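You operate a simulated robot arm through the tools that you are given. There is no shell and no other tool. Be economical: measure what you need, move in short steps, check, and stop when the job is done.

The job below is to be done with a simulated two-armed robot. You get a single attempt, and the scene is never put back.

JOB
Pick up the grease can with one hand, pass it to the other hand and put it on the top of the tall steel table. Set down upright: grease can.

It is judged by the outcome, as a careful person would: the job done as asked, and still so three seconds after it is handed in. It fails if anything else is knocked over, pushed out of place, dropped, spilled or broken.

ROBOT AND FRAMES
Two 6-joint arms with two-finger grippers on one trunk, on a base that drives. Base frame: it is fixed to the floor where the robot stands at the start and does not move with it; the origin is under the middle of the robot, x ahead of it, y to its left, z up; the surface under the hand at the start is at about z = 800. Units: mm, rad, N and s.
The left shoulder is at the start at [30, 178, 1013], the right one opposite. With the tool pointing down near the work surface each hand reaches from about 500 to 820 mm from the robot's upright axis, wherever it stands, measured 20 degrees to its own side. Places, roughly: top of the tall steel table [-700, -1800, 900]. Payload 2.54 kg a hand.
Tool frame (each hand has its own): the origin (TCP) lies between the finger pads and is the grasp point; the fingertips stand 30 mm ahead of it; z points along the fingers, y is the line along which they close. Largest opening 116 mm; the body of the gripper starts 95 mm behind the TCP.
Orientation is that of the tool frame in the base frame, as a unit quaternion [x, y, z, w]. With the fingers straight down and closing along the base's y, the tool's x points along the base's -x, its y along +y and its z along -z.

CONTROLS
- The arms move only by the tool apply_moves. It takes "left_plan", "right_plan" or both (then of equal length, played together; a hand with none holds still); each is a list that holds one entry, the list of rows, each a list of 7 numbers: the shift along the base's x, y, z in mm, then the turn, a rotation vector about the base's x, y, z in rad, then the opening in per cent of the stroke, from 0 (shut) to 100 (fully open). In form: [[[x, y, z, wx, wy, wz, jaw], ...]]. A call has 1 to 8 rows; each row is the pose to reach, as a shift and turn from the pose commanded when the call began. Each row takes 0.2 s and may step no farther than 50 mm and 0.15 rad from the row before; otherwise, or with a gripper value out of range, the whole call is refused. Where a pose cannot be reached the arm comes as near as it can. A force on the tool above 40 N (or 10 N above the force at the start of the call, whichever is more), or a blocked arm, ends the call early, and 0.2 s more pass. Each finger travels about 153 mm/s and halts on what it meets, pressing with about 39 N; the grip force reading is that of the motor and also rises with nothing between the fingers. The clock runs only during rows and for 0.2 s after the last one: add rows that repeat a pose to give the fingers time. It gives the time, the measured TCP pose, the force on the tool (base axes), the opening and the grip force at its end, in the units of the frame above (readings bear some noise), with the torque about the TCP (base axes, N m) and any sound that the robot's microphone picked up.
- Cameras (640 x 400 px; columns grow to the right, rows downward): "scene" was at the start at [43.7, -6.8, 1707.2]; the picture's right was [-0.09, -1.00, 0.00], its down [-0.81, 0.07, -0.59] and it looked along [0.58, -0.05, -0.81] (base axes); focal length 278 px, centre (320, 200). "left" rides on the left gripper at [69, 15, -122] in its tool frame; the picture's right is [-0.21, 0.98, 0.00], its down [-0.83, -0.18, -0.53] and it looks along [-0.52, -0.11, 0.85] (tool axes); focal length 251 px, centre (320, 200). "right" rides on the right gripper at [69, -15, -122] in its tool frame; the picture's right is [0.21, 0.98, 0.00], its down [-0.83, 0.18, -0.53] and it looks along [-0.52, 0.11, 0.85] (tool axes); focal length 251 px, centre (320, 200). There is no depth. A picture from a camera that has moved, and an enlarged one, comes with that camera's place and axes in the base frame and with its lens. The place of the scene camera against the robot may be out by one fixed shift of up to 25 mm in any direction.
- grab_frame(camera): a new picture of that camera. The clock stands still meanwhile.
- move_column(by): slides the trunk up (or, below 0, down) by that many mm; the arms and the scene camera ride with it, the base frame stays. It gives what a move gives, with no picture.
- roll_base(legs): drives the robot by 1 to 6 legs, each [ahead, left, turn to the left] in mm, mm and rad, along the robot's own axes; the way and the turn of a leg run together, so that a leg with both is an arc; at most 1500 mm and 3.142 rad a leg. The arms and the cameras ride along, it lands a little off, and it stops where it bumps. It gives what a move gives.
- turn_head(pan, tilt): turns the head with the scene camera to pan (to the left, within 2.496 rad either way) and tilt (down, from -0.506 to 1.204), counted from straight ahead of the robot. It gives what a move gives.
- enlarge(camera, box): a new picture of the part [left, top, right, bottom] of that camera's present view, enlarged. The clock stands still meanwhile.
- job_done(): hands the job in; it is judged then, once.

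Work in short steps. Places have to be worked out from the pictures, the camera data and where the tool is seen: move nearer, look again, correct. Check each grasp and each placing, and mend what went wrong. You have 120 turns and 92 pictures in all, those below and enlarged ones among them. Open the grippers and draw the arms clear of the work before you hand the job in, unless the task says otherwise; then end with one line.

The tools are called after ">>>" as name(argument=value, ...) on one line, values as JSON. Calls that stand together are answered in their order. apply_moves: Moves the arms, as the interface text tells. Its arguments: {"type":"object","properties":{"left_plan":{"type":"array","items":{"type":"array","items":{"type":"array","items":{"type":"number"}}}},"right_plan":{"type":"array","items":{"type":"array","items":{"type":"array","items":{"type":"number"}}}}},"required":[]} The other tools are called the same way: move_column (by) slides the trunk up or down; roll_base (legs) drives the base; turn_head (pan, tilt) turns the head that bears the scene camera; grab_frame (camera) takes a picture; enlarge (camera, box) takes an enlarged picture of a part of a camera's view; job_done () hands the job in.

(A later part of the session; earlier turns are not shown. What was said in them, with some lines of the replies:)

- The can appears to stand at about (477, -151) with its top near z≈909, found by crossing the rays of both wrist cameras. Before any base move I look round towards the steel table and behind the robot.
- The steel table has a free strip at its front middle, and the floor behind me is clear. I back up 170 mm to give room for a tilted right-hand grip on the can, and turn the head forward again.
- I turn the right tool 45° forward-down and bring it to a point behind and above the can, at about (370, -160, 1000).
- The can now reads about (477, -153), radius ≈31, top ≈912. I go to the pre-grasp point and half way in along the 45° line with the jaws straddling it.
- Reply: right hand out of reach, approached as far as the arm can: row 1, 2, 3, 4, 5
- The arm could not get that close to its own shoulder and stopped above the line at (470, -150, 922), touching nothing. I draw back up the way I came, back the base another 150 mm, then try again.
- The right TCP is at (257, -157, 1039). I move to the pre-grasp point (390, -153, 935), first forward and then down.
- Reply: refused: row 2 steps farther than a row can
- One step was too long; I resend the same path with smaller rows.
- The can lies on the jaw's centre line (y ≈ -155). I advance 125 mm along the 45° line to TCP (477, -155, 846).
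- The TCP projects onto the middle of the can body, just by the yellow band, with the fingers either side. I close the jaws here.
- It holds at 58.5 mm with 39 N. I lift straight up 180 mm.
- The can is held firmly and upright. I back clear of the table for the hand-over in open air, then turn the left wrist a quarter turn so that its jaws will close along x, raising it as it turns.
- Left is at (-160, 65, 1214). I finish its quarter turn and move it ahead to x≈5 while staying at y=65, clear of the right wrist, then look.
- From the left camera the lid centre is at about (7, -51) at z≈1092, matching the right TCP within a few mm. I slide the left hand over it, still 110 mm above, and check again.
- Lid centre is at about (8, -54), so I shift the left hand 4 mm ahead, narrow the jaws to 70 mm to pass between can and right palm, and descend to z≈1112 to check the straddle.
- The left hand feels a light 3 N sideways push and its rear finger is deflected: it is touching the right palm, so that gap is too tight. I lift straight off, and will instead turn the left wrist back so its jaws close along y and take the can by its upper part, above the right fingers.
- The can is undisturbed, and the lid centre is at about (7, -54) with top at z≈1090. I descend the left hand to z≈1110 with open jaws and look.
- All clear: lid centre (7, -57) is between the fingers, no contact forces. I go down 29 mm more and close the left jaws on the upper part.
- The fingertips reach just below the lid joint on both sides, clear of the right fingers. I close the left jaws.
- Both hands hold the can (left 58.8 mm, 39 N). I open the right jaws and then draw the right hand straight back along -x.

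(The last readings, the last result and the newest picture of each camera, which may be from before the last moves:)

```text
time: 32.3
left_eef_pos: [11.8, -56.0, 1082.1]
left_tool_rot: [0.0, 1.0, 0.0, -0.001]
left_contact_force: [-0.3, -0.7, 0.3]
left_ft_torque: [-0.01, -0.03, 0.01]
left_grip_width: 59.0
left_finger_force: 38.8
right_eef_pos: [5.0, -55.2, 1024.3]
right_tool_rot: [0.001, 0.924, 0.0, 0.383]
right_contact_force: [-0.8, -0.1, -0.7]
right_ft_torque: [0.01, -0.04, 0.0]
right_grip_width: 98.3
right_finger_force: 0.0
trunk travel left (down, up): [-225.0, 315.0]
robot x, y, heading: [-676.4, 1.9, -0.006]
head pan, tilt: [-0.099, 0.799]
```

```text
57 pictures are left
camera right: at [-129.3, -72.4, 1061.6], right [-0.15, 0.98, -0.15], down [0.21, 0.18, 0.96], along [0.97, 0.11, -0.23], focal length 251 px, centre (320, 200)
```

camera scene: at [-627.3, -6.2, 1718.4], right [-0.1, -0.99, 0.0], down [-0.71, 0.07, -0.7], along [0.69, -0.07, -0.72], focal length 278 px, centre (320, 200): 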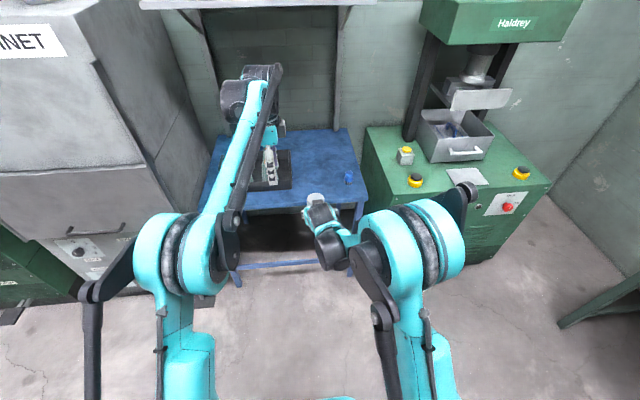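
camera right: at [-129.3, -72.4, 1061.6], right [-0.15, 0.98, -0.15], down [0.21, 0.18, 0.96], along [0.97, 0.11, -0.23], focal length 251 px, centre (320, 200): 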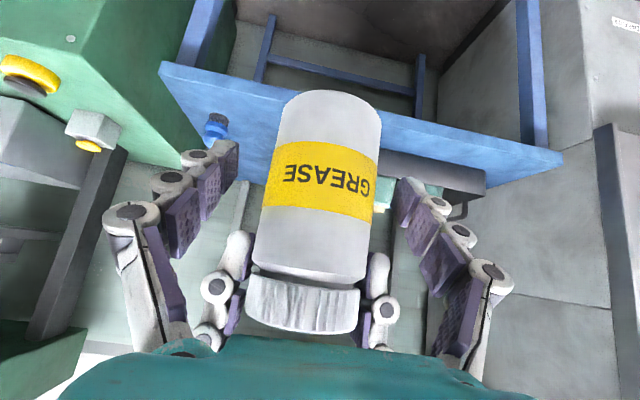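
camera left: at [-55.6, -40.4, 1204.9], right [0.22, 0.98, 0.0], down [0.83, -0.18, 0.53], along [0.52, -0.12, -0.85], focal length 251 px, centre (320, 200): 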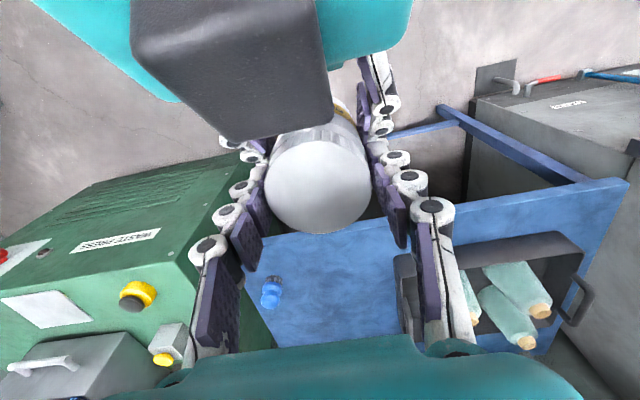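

The can hangs in the left grip with the right fingers well open. I draw the right hand straight back 100 mm.

>>> apply_moves(right_plan=[[[-15, 0, 0, 0, 0, 0, 85], [-40, 0, 0, 0, 0, 0, 85], [-70, 0, 0, 0, 0, 0, 85], [-100, 0, 0, 0, 0, 0, 85], [-100, 0, 0, 0, 0, 0, 85]]])

>>> grab_frame(camera="right")

>>> grab_frame(camera="left")

```text
time: 33.5
left_eef_pos: [11.1, -55.1, 1081.8]
left_tool_rot: [0.002, 1.0, 0.0, 0.0]
left_contact_force: [0.1, 0.2, 0.1]
left_ft_torque: [-0.01, -0.01, -0.01]
left_grip_width: 58.7
left_finger_force: 38.8
right_eef_pos: [-94.3, -55.2, 1025.9]
right_tool_rot: [0.001, 0.924, 0.001, 0.382]
right_contact_force: [-0.1, 0.5, -0.8]
right_ft_torque: [0.0, 0.0, 0.04]
right_grip_width: 98.5
right_finger_force: 0.0
trunk travel left (down, up): [-225.0, 315.0]
robot x, y, heading: [-678.7, 0.8, 0.001]
head pan, tilt: [-0.099, 0.799]
```

```text
56 pictures are left
camera right: at [-229.6, -71.7, 1062.6], right [-0.15, 0.98, -0.15], down [0.21, 0.18, 0.96], along [0.97, 0.11, -0.23], focal length 251 px, centre (320, 200)
```

right: 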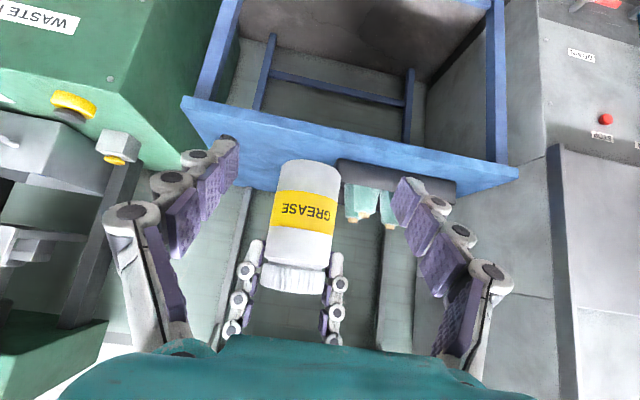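

```text
55 pictures are left
camera left: at [-55.0, -40.1, 1204.5], right [0.22, 0.98, 0.0], down [0.83, -0.18, 0.53], along [0.52, -0.12, -0.85], focal length 251 px, centre (320, 200)
```

left: 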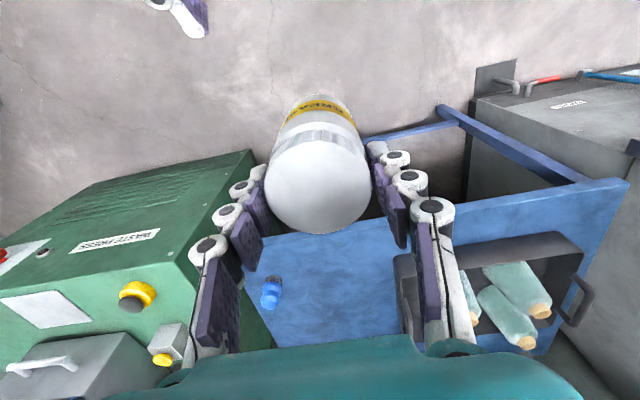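

The pass succeeded: the left hand alone holds the can upright. I move the right hand out to the side and up, and raise the trunk before driving.

>>> apply_moves(right_plan=[[[0, -40, 10, 0, 0, 0, 85], [0, -80, 25, 0, 0, 0, 85], [0, -120, 40, 0, 0, 0, 85], [0, -160, 55, 0, 0, 0, 85], [0, -200, 70, 0, 0, 0, 85], [0, -240, 85, 0, 0, 0, 85]]])

>>> move_column(by=120)

>>> roll_base(legs=[[-50, 0, 0], [0, 0, -1.571]])

>>> turn_head(pan=0, tilt=0.6)

>>> grab_frame(camera="scene")

>>> grab_frame(camera="left")

```text
time: 34.9
left_eef_pos: [11.8, -56.3, 1081.0]
left_tool_rot: [0.001, 1.0, 0.0, 0.0]
left_contact_force: [0.4, -0.1, 0.1]
left_ft_torque: [0.0, 0.01, 0.03]
left_grip_width: 59.0
left_finger_force: 38.8
right_eef_pos: [-93.6, -295.3, 1108.6]
right_tool_rot: [0.001, 0.924, 0.002, 0.382]
right_contact_force: [-0.3, -0.6, 0.8]
right_ft_torque: [0.01, -0.02, 0.01]
right_grip_width: 98.6
right_finger_force: 0.1
trunk travel left (down, up): [-225.0, 315.0]
robot x, y, heading: [-675.8, 0.1, -0.002]
head pan, tilt: [-0.099, 0.799]
```

```text
time: 36.4
left_eef_pos: [12.4, -55.8, 1201.2]
left_tool_rot: [0.002, 1.0, 0.0, 0.0]
left_contact_force: [0.7, 0.5, -3.9]
left_ft_torque: [0.01, 0.0, -0.03]
left_grip_width: 59.0
left_finger_force: 38.9
right_eef_pos: [-93.5, -294.7, 1229.6]
right_tool_rot: [0.001, 0.924, 0.0, 0.381]
right_contact_force: [0.0, 0.5, 0.5]
right_ft_torque: [0.0, -0.03, 0.01]
right_grip_width: 98.5
right_finger_force: 0.0
trunk travel left (down, up): [-345.0, 195.0]
robot x, y, heading: [-672.7, 4.2, 0.002]
head pan, tilt: [-0.099, 0.799]
```

```text
time: 41.1
left_eef_pos: [-778.4, -687.2, 1201.8]
left_tool_rot: [0.705, 0.709, 0.0, 0.001]
left_contact_force: [0.6, -0.3, -4.6]
left_ft_torque: [-0.01, -0.03, 0.02]
left_grip_width: 59.1
left_finger_force: 39.5
right_eef_pos: [-1018.0, -582.9, 1229.6]
right_tool_rot: [0.651, 0.656, -0.269, 0.273]
right_contact_force: [0.0, 0.6, 0.2]
right_ft_torque: [0.01, 0.01, 0.01]
right_grip_width: 98.3
right_finger_force: 0.2
trunk travel left (down, up): [-345.0, 195.0]
robot x, y, heading: [-723.7, 2.5, -1.565]
head pan, tilt: [-0.099, 0.799]
```

```text
time: 41.9
left_eef_pos: [-777.2, -687.5, 1202.0]
left_tool_rot: [0.705, 0.709, 0.0, 0.0]
left_contact_force: [1.0, 0.1, -3.6]
left_ft_torque: [-0.02, 0.0, 0.03]
left_grip_width: 58.6
left_finger_force: 39.0
right_eef_pos: [-1017.6, -583.1, 1228.7]
right_tool_rot: [0.651, 0.656, -0.267, 0.272]
right_contact_force: [0.0, 0.4, -0.1]
right_ft_torque: [-0.02, -0.02, 0.03]
right_grip_width: 98.6
right_finger_force: 0.0
trunk travel left (down, up): [-345.0, 195.0]
robot x, y, heading: [-724.0, 1.4, -1.565]
head pan, tilt: [0.0, 0.6]
```

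```text
54 pictures are left
camera scene: at [-724.7, -57.4, 1855.1], right [-1.0, -0.01, 0.0], down [0.0, 0.57, -0.82], along [0.0, -0.82, -0.57], focal length 278 px, centre (320, 200)
```

scene: 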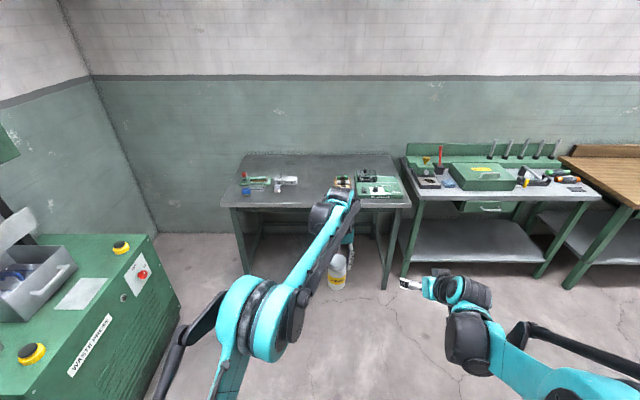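

```text
53 pictures are left
camera left: at [-762.0, -617.6, 1324.8], right [0.98, -0.21, 0.0], down [-0.18, -0.83, 0.53], along [-0.11, -0.52, -0.85], focal length 251 px, centre (320, 200)
```

left: 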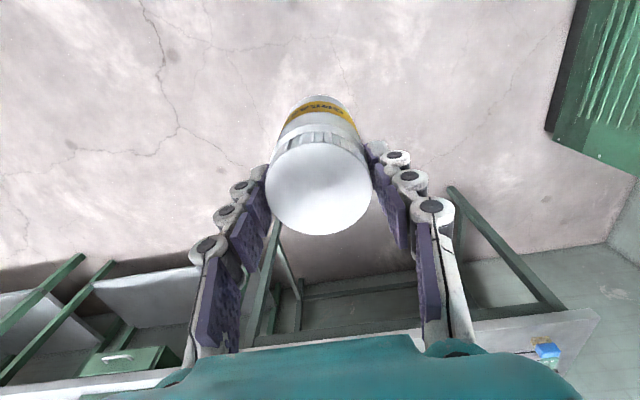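

The can travels well (about 4 N load). The free gap on the steel table is x≈-840…-575, front edge y≈-1361, so I aim to place at about (-700, -1530) and drive the base 840 mm ahead, 77 mm left.

>>> roll_base(legs=[[400, 77, -0.006], [440, 0, 0]])

>>> turn_head(pan=0, tilt=0.85)

>>> grab_frame(camera="scene")

>>> grab_frame(camera="left")

>>> grab_frame(camera="right")

```text
time: 46.7
left_eef_pos: [-699.8, -1533.9, 1202.4]
left_tool_rot: [0.705, 0.709, 0.0, -0.001]
left_contact_force: [0.2, -0.3, -4.1]
left_ft_torque: [0.0, 0.0, 0.0]
left_grip_width: 58.9
left_finger_force: 39.0
right_eef_pos: [-940.9, -1427.3, 1229.2]
right_tool_rot: [0.652, 0.656, -0.268, 0.272]
right_contact_force: [0.2, -0.5, 0.8]
right_ft_torque: [0.02, 0.03, 0.03]
right_grip_width: 98.6
right_finger_force: 0.1
trunk travel left (down, up): [-345.0, 195.0]
robot x, y, heading: [-649.2, -843.5, -1.568]
head pan, tilt: [0.0, 0.6]
```

```text
time: 47.5
left_eef_pos: [-700.9, -1533.1, 1202.5]
left_tool_rot: [0.705, 0.709, 0.0, 0.0]
left_contact_force: [-0.5, -0.1, -4.4]
left_ft_torque: [-0.04, 0.01, -0.04]
left_grip_width: 58.9
left_finger_force: 39.3
right_eef_pos: [-939.2, -1428.0, 1230.2]
right_tool_rot: [0.652, 0.654, -0.269, 0.272]
right_contact_force: [-0.8, 0.7, 0.7]
right_ft_torque: [0.02, 0.04, -0.01]
right_grip_width: 98.7
right_finger_force: 0.0
trunk travel left (down, up): [-345.0, 195.0]
robot x, y, heading: [-648.3, -843.4, -1.566]
head pan, tilt: [0.0, 0.85]
```

```text
52 pictures are left
camera scene: at [-645.7, -892.6, 1834.4], right [-1.0, 0.0, 0.0], down [0.0, 0.75, -0.66], along [0.0, -0.66, -0.75], focal length 278 px, centre (320, 200)
```

scene: 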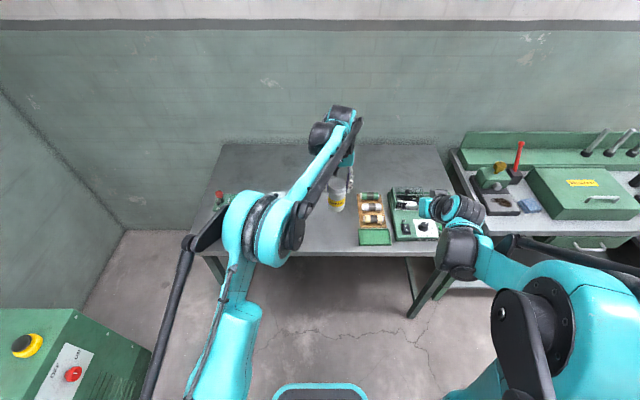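

```text
51 pictures are left
camera left: at [-684.1, -1463.0, 1324.9], right [0.98, -0.21, 0.0], down [-0.18, -0.83, 0.53], along [-0.11, -0.52, -0.85], focal length 251 px, centre (320, 200)
```

left: 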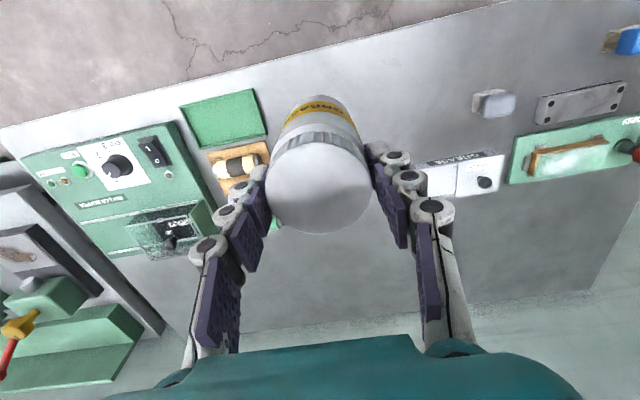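

```text
50 pictures are left
camera right: at [-955.9, -1293.6, 1266.0], right [0.98, 0.16, -0.15], down [0.18, -0.21, 0.96], along [0.12, -0.97, -0.23], focal length 251 px, centre (320, 200)
```

right: 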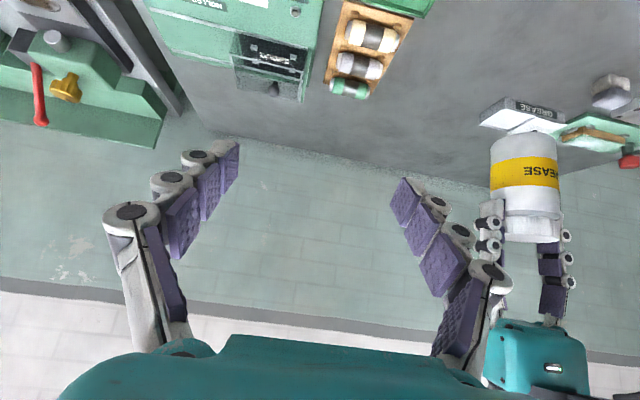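

The hand is over the free strip; the nearest things are the roller tray (x ≤ -800) and the white box (x ≥ -580, y≈-1730). I shift 25 mm away from the tray and lower to about 40 mm above the table.

>>> apply_moves(left_plan=[[[12, 0, -25, 0, 0, 0, 30], [25, 0, -50, 0, 0, 0, 30], [25, 0, -80, 0, 0, 0, 30], [25, 0, -110, 0, 0, 0, 30], [25, 0, -135, 0, 0, 0, 30], [25, 0, -155, 0, 0, 0, 30], [25, 0, -155, 0, 0, 0, 30]]])

>>> grab_frame(camera="left")

>>> grab_frame(camera="right")

>>> enlarge(camera="scene", box=[200, 130, 440, 280])

```text
time: 49.1
left_eef_pos: [-674.4, -1532.5, 1048.8]
left_tool_rot: [0.706, 0.708, 0.0, 0.0]
left_contact_force: [-0.2, 0.5, -4.2]
left_ft_torque: [0.0, 0.0, -0.01]
left_grip_width: 58.8
left_finger_force: 39.4
right_eef_pos: [-939.4, -1427.0, 1230.7]
right_tool_rot: [0.652, 0.655, -0.269, 0.272]
right_contact_force: [0.8, -0.5, 0.3]
right_ft_torque: [0.0, -0.03, 0.03]
right_grip_width: 98.6
right_finger_force: 0.1
trunk travel left (down, up): [-345.0, 195.0]
robot x, y, heading: [-647.3, -843.5, -1.565]
head pan, tilt: [0.0, 0.85]
```

```text
49 pictures are left
camera left: at [-658.1, -1463.4, 1171.4], right [0.98, -0.21, 0.0], down [-0.18, -0.83, 0.53], along [-0.11, -0.52, -0.85], focal length 251 px, centre (320, 200)
```

left: 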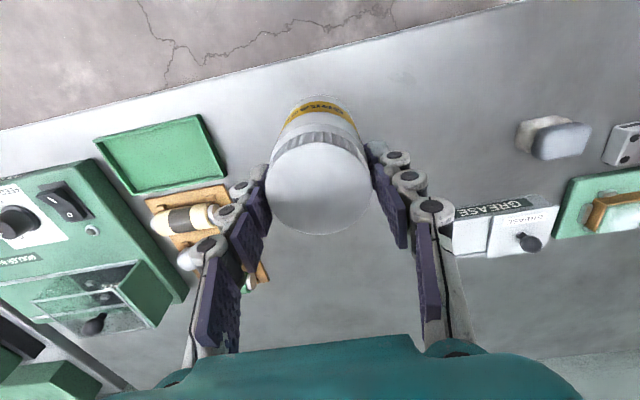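

```text
48 pictures are left
camera right: at [-955.8, -1293.3, 1266.1], right [0.98, 0.16, -0.15], down [0.18, -0.21, 0.96], along [0.12, -0.97, -0.23], focal length 251 px, centre (320, 200)
```

right: 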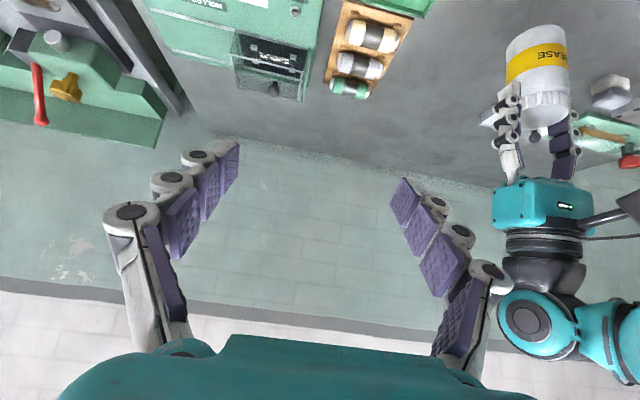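

```text
2.67 times, centred on (320, 205) of scene
camera zoom: at [-645.5, -892.2, 1834.3], right [-1.0, 0.0, 0.0], down [0.0, 0.75, -0.66], along [0.0, -0.66, -0.75], focal length 742 px, centre (320, 187)
```

zoom: 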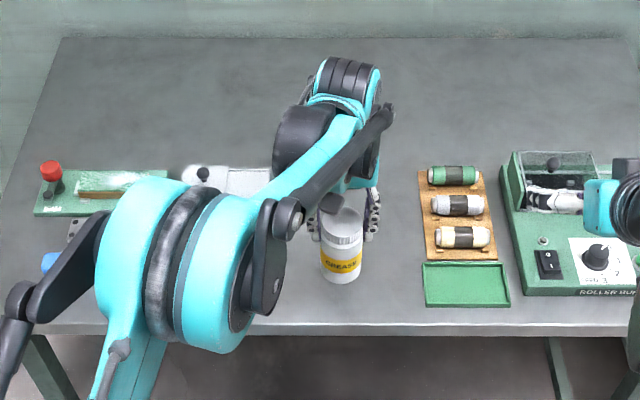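

The spot beneath is clear. I lower in small steps until a contact force shows, expected near TCP z≈1003.

>>> apply_moves(left_plan=[[[0, 0, -20, 0, 0, 0, 30], [0, 0, -35, 0, 0, 0, 30], [0, 0, -39, 0, 0, 0, 30], [0, 0, -42, 0, 0, 0, 30], [0, 0, -42, 0, 0, 0, 30]]])

```text
time: 50.3
left_eef_pos: [-676.1, -1532.3, 1006.6]
left_tool_rot: [0.706, 0.709, 0.0, -0.001]
left_contact_force: [0.4, 0.2, -4.2]
left_ft_torque: [-0.05, 0.0, 0.01]
left_grip_width: 58.8
left_finger_force: 38.7
right_eef_pos: [-939.7, -1427.9, 1229.8]
right_tool_rot: [0.651, 0.655, -0.269, 0.272]
right_contact_force: [-0.3, 0.1, 1.0]
right_ft_torque: [0.0, -0.01, 0.01]
right_grip_width: 98.6
right_finger_force: 0.1
trunk travel left (down, up): [-345.0, 195.0]
robot x, y, heading: [-648.0, -841.1, -1.569]
head pan, tilt: [0.0, 0.85]
```

No contact yet at z=1006; I continue down in 2 mm steps.

>>> apply_moves(left_plan=[[[0, 0, -2, 0, 0, 0, 30], [0, 0, -4, 0, 0, 0, 30], [0, 0, -5, 0, 0, 0, 30], [0, 0, -5, 0, 0, 0, 30]]])

>>> grab_frame(camera="right")

```text
time: 51.3
left_eef_pos: [-675.1, -1532.4, 999.7]
left_tool_rot: [0.706, 0.708, 0.0, 0.0]
left_contact_force: [0.1, 0.5, -4.2]
left_ft_torque: [-0.02, -0.01, -0.03]
left_grip_width: 58.6
left_finger_force: 38.9
right_eef_pos: [-939.7, -1427.1, 1230.4]
right_tool_rot: [0.652, 0.655, -0.268, 0.271]
right_contact_force: [-0.7, 0.4, 0.2]
right_ft_torque: [0.02, -0.02, 0.0]
right_grip_width: 98.4
right_finger_force: 0.1
trunk travel left (down, up): [-345.0, 195.0]
robot x, y, heading: [-644.4, -841.1, -1.563]
head pan, tilt: [0.0, 0.85]
```

```text
46 pictures are left
camera right: at [-955.9, -1293.7, 1265.9], right [0.98, 0.16, -0.15], down [0.18, -0.21, 0.96], along [0.12, -0.97, -0.23], focal length 251 px, centre (320, 200)
```

right: 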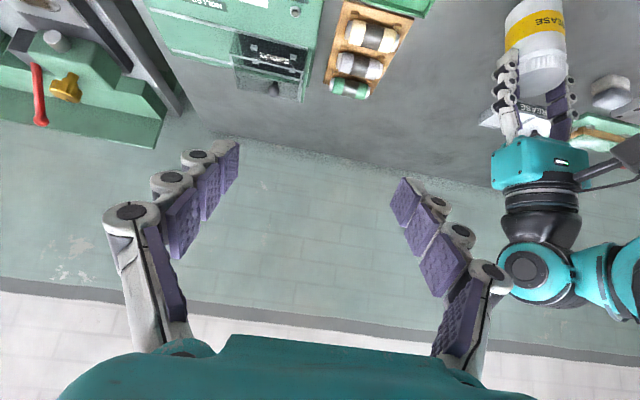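

Still only the can's weight (-4.2 N). I go on down in millimetre steps.

>>> apply_moves(left_plan=[[[0, 0, -1, 0, 0, 0, 30], [0, 0, -2, 0, 0, 0, 30], [0, 0, -3, 0, 0, 0, 30], [0, 0, -4, 0, 0, 0, 30], [0, 0, -4, 0, 0, 0, 30]]])

```text
time: 52.5
left_eef_pos: [-675.6, -1532.2, 995.5]
left_tool_rot: [0.706, 0.709, 0.0, 0.0]
left_contact_force: [-0.7, 0.5, -4.3]
left_ft_torque: [-0.02, -0.01, -0.03]
left_grip_width: 58.7
left_finger_force: 38.8
right_eef_pos: [-940.2, -1427.7, 1231.1]
right_tool_rot: [0.651, 0.655, -0.268, 0.272]
right_contact_force: [0.6, 0.0, -0.4]
right_ft_torque: [-0.01, 0.02, -0.04]
right_grip_width: 98.5
right_finger_force: 0.1
trunk travel left (down, up): [-345.0, 195.0]
robot x, y, heading: [-644.8, -842.1, -1.565]
head pan, tilt: [0.0, 0.85]
```

>>> enlarge(camera="scene", box=[280, 180, 400, 255])

>>> apply_moves(left_plan=[[[0, 0, -1, 0, 0, 0, 30], [0, 0, -2, 0, 0, 0, 30], [0, 0, -3, 0, 0, 0, 30], [0, 0, -4, 0, 0, 0, 30], [0, 0, -4, 0, 0, 0, 30]]])

```text
5.33 times, centred on (340, 218) of scene
camera zoom: at [-645.7, -892.8, 1834.3], right [-1.0, 0.0, 0.0], down [0.0, 0.75, -0.66], along [0.0, -0.66, -0.75], focal length 1483 px, centre (213, 107)
```

zoom: 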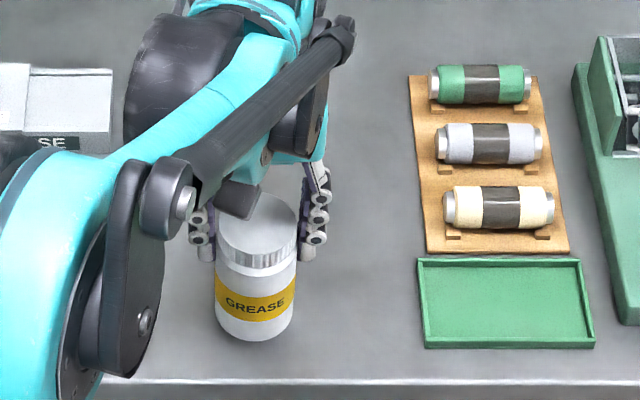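

```text
time: 53.7
left_eef_pos: [-675.6, -1531.7, 993.3]
left_tool_rot: [0.706, 0.709, -0.001, 0.0]
left_contact_force: [0.0, -0.3, -3.7]
left_ft_torque: [-0.02, 0.0, 0.0]
left_grip_width: 59.0
left_finger_force: 38.4
right_eef_pos: [-939.9, -1428.1, 1230.0]
right_tool_rot: [0.652, 0.655, -0.269, 0.271]
right_contact_force: [-0.5, 0.0, 0.0]
right_ft_torque: [0.02, 0.01, 0.01]
right_grip_width: 98.6
right_finger_force: 0.1
trunk travel left (down, up): [-345.0, 195.0]
robot x, y, heading: [-646.3, -844.8, -1.567]
head pan, tilt: [0.0, 0.85]
```

Still unsupported at z≈994; I continue in 1 mm steps.

>>> apply_moves(left_plan=[[[0, 0, -1, 0, 0, 0, 30], [0, 0, -2, 0, 0, 0, 30], [0, 0, -3, 0, 0, 0, 30], [0, 0, -4, 0, 0, 0, 30], [0, 0, -5, 0, 0, 0, 30], [0, 0, -5, 0, 0, 0, 30]]])

>>> grab_frame(camera="left")

```text
time: 55.1
left_eef_pos: [-675.0, -1531.9, 985.5]
left_tool_rot: [0.706, 0.708, 0.001, -0.001]
left_contact_force: [0.0, 0.1, -3.6]
left_ft_torque: [0.0, 0.01, -0.01]
left_grip_width: 58.8
left_finger_force: 39.2
right_eef_pos: [-940.6, -1428.2, 1229.6]
right_tool_rot: [0.652, 0.655, -0.268, 0.271]
right_contact_force: [0.3, -0.8, 0.6]
right_ft_torque: [-0.02, 0.0, -0.02]
right_grip_width: 98.3
right_finger_force: 0.2
trunk travel left (down, up): [-345.0, 195.0]
robot x, y, heading: [-646.0, -840.9, -1.566]
head pan, tilt: [0.0, 0.85]
```

```text
44 pictures are left
camera left: at [-659.4, -1462.9, 1109.6], right [0.98, -0.21, 0.0], down [-0.18, -0.83, 0.53], along [-0.11, -0.52, -0.85], focal length 251 px, centre (320, 200)
```

left: 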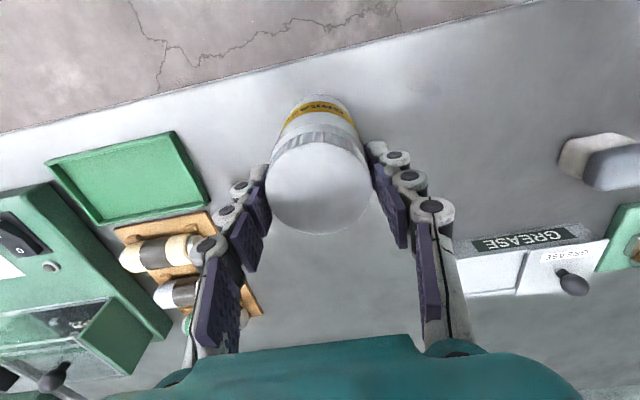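

Comparing two left views puts the table top nearer z≈880 than 900, so a few mm remain. I keep lowering by 1 mm steps.

>>> apply_moves(left_plan=[[[0, 0, -1, 0, 0, 0, 30], [0, 0, -2, 0, 0, 0, 30], [0, 0, -3, 0, 0, 0, 30], [0, 0, -4, 0, 0, 0, 30], [0, 0, -5, 0, 0, 0, 30], [0, 0, -5, 0, 0, 0, 30]]])

```text
time: 56.5
left_eef_pos: [-675.1, -1531.0, 983.2]
left_tool_rot: [0.706, 0.708, 0.0, 0.001]
left_contact_force: [-1.0, -6.6, 13.1]
left_ft_torque: [-0.54, 0.5, 0.09]
left_grip_width: 59.0
left_finger_force: 39.4
right_eef_pos: [-940.0, -1426.5, 1229.8]
right_tool_rot: [0.652, 0.654, -0.27, 0.272]
right_contact_force: [-0.9, 0.7, 0.0]
right_ft_torque: [-0.02, 0.01, 0.01]
right_grip_width: 98.8
right_finger_force: 0.1
trunk travel left (down, up): [-345.0, 195.0]
robot x, y, heading: [-644.7, -841.2, -1.563]
head pan, tilt: [0.0, 0.85]
```

Contact: +13 N upward, so the can stands on the table. I ease up 2 mm to unload it before opening.

>>> apply_moves(left_plan=[[[0, 0, 1, 0, 0, 0, 30], [0, 0, 2, 0, 0, 0, 30], [0, 0, 2, 0, 0, 0, 30]]])

>>> enlarge(camera="scene", box=[280, 180, 400, 255])

>>> enlarge(camera="right", box=[440, 0, 640, 125])

```text
time: 57.3
left_eef_pos: [-675.5, -1532.3, 984.2]
left_tool_rot: [0.706, 0.708, 0.0, 0.0]
left_contact_force: [0.1, -0.2, -4.8]
left_ft_torque: [-0.02, 0.04, -0.02]
left_grip_width: 58.7
left_finger_force: 38.4
right_eef_pos: [-939.8, -1427.1, 1228.6]
right_tool_rot: [0.652, 0.655, -0.269, 0.271]
right_contact_force: [-0.3, 0.6, 0.2]
right_ft_torque: [0.0, 0.0, -0.01]
right_grip_width: 98.6
right_finger_force: 0.0
trunk travel left (down, up): [-345.0, 195.0]
robot x, y, heading: [-642.4, -840.7, -1.568]
head pan, tilt: [0.0, 0.85]
```

```text
5.33 times, centred on (340, 218) of scene
camera zoom: at [-645.6, -892.7, 1834.2], right [-1.0, 0.0, 0.0], down [0.0, 0.75, -0.66], along [0.0, -0.66, -0.75], focal length 1483 px, centre (213, 107)
```

zoom: 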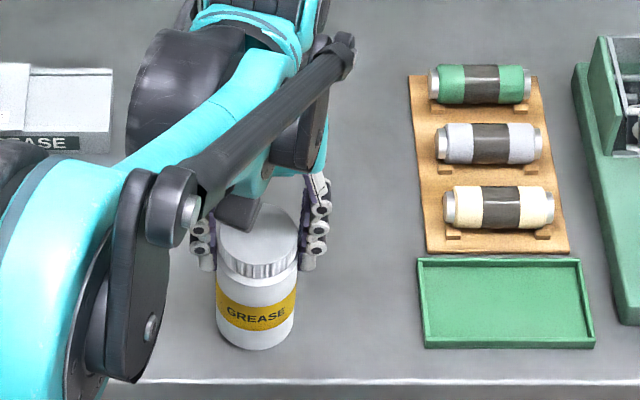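

```text
3.20 times, centred on (540, 62) of right
camera zoom: at [-955.9, -1293.6, 1265.9], right [0.98, 0.16, -0.15], down [0.18, -0.21, 0.96], along [0.12, -0.97, -0.23], focal length 805 px, centre (-384, 640)
```

zoom: 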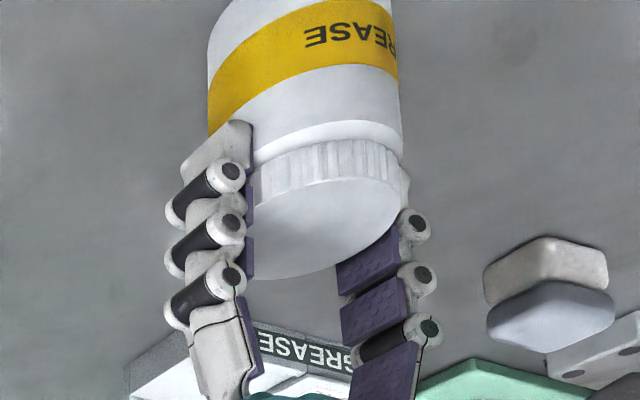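

I lower 1 mm back to a light touch, then open the jaws gradually.

>>> apply_moves(left_plan=[[[0, 0, -1, 0, 0, 0, 30], [0, 0, -1, 0, 0, 0, 30]]])

```text
time: 57.9
left_eef_pos: [-675.5, -1530.7, 983.8]
left_tool_rot: [0.706, 0.708, 0.0, 0.0]
left_contact_force: [0.0, 0.7, -2.5]
left_ft_torque: [0.02, 0.13, -0.02]
left_grip_width: 59.0
left_finger_force: 39.1
right_eef_pos: [-940.2, -1427.5, 1230.4]
right_tool_rot: [0.652, 0.654, -0.269, 0.272]
right_contact_force: [-0.3, 0.5, -0.7]
right_ft_torque: [-0.02, 0.0, -0.02]
right_grip_width: 98.7
right_finger_force: 0.0
trunk travel left (down, up): [-345.0, 195.0]
robot x, y, heading: [-650.1, -844.1, -1.567]
head pan, tilt: [0.0, 0.85]
```

The table now carries part of the weight, so I release.

>>> apply_moves(left_plan=[[[0, 0, 0, 0, 0, 0, 49], [0, 0, 0, 0, 0, 0, 53], [0, 0, 0, 0, 0, 0, 58], [0, 0, 0, 0, 0, 0, 65], [0, 0, 0, 0, 0, 0, 75], [0, 0, 0, 0, 0, 0, 75]]])

>>> grab_frame(camera="left")

>>> enlarge(camera="right", box=[440, 0, 640, 125])

```text
time: 59.3
left_eef_pos: [-674.8, -1531.7, 983.4]
left_tool_rot: [0.706, 0.709, 0.0, 0.0]
left_contact_force: [-0.1, 0.5, 0.0]
left_ft_torque: [0.03, 0.02, 0.03]
left_grip_width: 87.0
left_finger_force: 0.0
right_eef_pos: [-939.5, -1427.8, 1229.3]
right_tool_rot: [0.652, 0.655, -0.269, 0.272]
right_contact_force: [-0.2, 0.1, -0.5]
right_ft_torque: [0.0, 0.01, -0.02]
right_grip_width: 98.6
right_finger_force: 0.0
trunk travel left (down, up): [-345.0, 195.0]
robot x, y, heading: [-643.8, -845.5, -1.57]
head pan, tilt: [0.0, 0.85]
```

```text
41 pictures are left
camera left: at [-659.1, -1462.8, 1106.0], right [0.98, -0.21, 0.0], down [-0.18, -0.83, 0.53], along [-0.11, -0.52, -0.85], focal length 251 px, centre (320, 200)
```

left: 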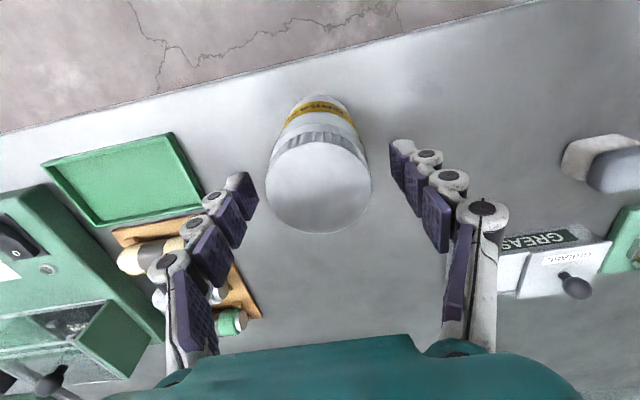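

```text
3.20 times, centred on (540, 62) of right
camera zoom: at [-955.9, -1293.4, 1266.1], right [0.98, 0.16, -0.15], down [0.18, -0.21, 0.96], along [0.12, -0.97, -0.23], focal length 805 px, centre (-384, 640)
```

zoom: 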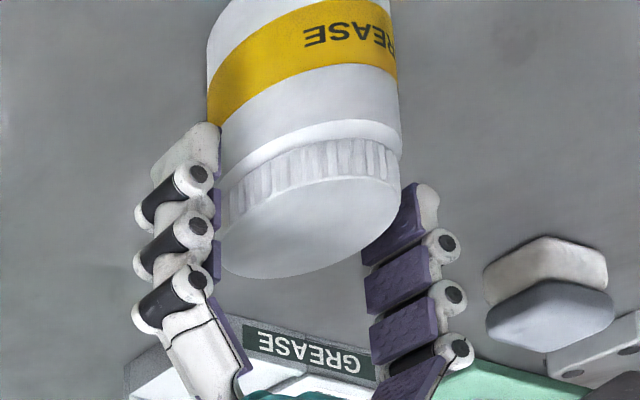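

The can stands on its own with gaps on both sides. I raise the left hand straight up, then check before backing off.

>>> apply_moves(left_plan=[[[0, 0, 25, 0, 0, 0, 78], [0, 0, 60, 0, 0, 0, 80], [0, 0, 100, 0, 0, 0, 80], [0, 0, 140, 0, 0, 0, 80], [0, 0, 180, 0, 0, 0, 80], [0, 0, 215, 0, 0, 0, 80]]])

>>> roll_base(legs=[[-350, 0, 0]])

>>> grab_frame(camera="scene")

>>> grab_frame(camera="left")

```text
time: 60.7
left_eef_pos: [-675.2, -1530.2, 1200.8]
left_tool_rot: [0.706, 0.708, 0.0, 0.0]
left_contact_force: [-0.1, 0.1, 0.0]
left_ft_torque: [0.01, -0.03, -0.01]
left_grip_width: 92.8
left_finger_force: 0.1
right_eef_pos: [-939.0, -1427.0, 1230.1]
right_tool_rot: [0.652, 0.655, -0.269, 0.272]
right_contact_force: [-0.2, 0.4, -0.1]
right_ft_torque: [0.02, 0.01, 0.02]
right_grip_width: 98.4
right_finger_force: 0.0
trunk travel left (down, up): [-345.0, 195.0]
robot x, y, heading: [-645.8, -840.5, -1.568]
head pan, tilt: [0.0, 0.85]
```

```text
time: 62.9
left_eef_pos: [-675.5, -1184.6, 1198.8]
left_tool_rot: [0.705, 0.71, 0.0, 0.0]
left_contact_force: [-0.4, 0.1, 0.0]
left_ft_torque: [-0.03, -0.01, -0.03]
left_grip_width: 93.0
left_finger_force: 0.1
right_eef_pos: [-939.7, -1081.2, 1230.0]
right_tool_rot: [0.651, 0.656, -0.268, 0.273]
right_contact_force: [-0.6, -0.9, 0.6]
right_ft_torque: [-0.03, -0.01, 0.01]
right_grip_width: 98.3
right_finger_force: 0.0
trunk travel left (down, up): [-345.0, 195.0]
robot x, y, heading: [-647.6, -496.6, -1.563]
head pan, tilt: [0.0, 0.85]
```

```text
39 pictures are left
camera scene: at [-647.5, -545.4, 1834.3], right [-1.0, -0.01, 0.0], down [-0.01, 0.75, -0.66], along [0.0, -0.66, -0.75], focal length 278 px, centre (320, 200)
```

scene: 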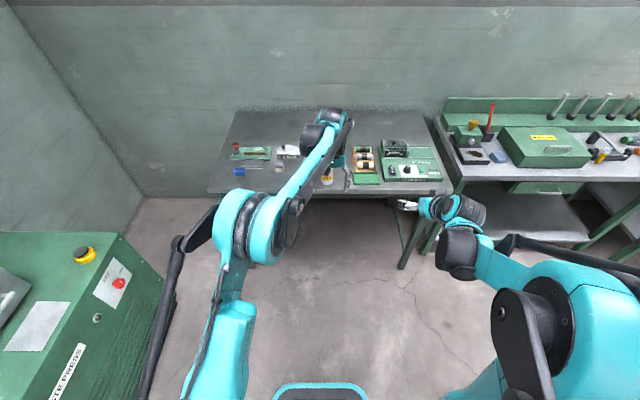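

```text
38 pictures are left
camera left: at [-660.1, -1115.5, 1321.6], right [0.98, -0.21, 0.0], down [-0.18, -0.83, 0.53], along [-0.11, -0.52, -0.85], focal length 251 px, centre (320, 200)
```

left: 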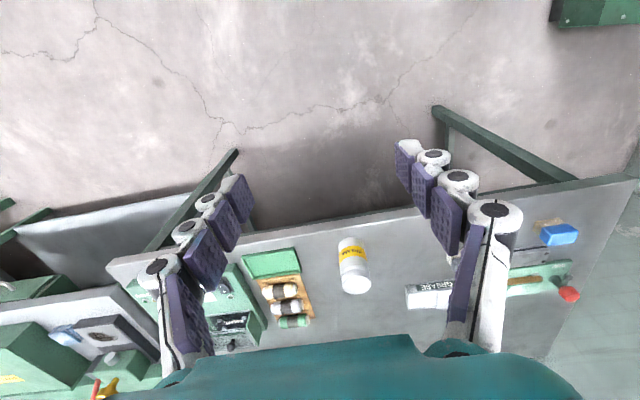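

The can stands upright on the steel table in a clear space, nothing else there has moved, and both hands are open and drawn clear. I hand the job in.

>>> job_done()

```text
The job is handed in.
```

The grease can was picked up with the right hand, passed in the air to the left, and now stands upright on the tall steel table, with nothing else disturbed.
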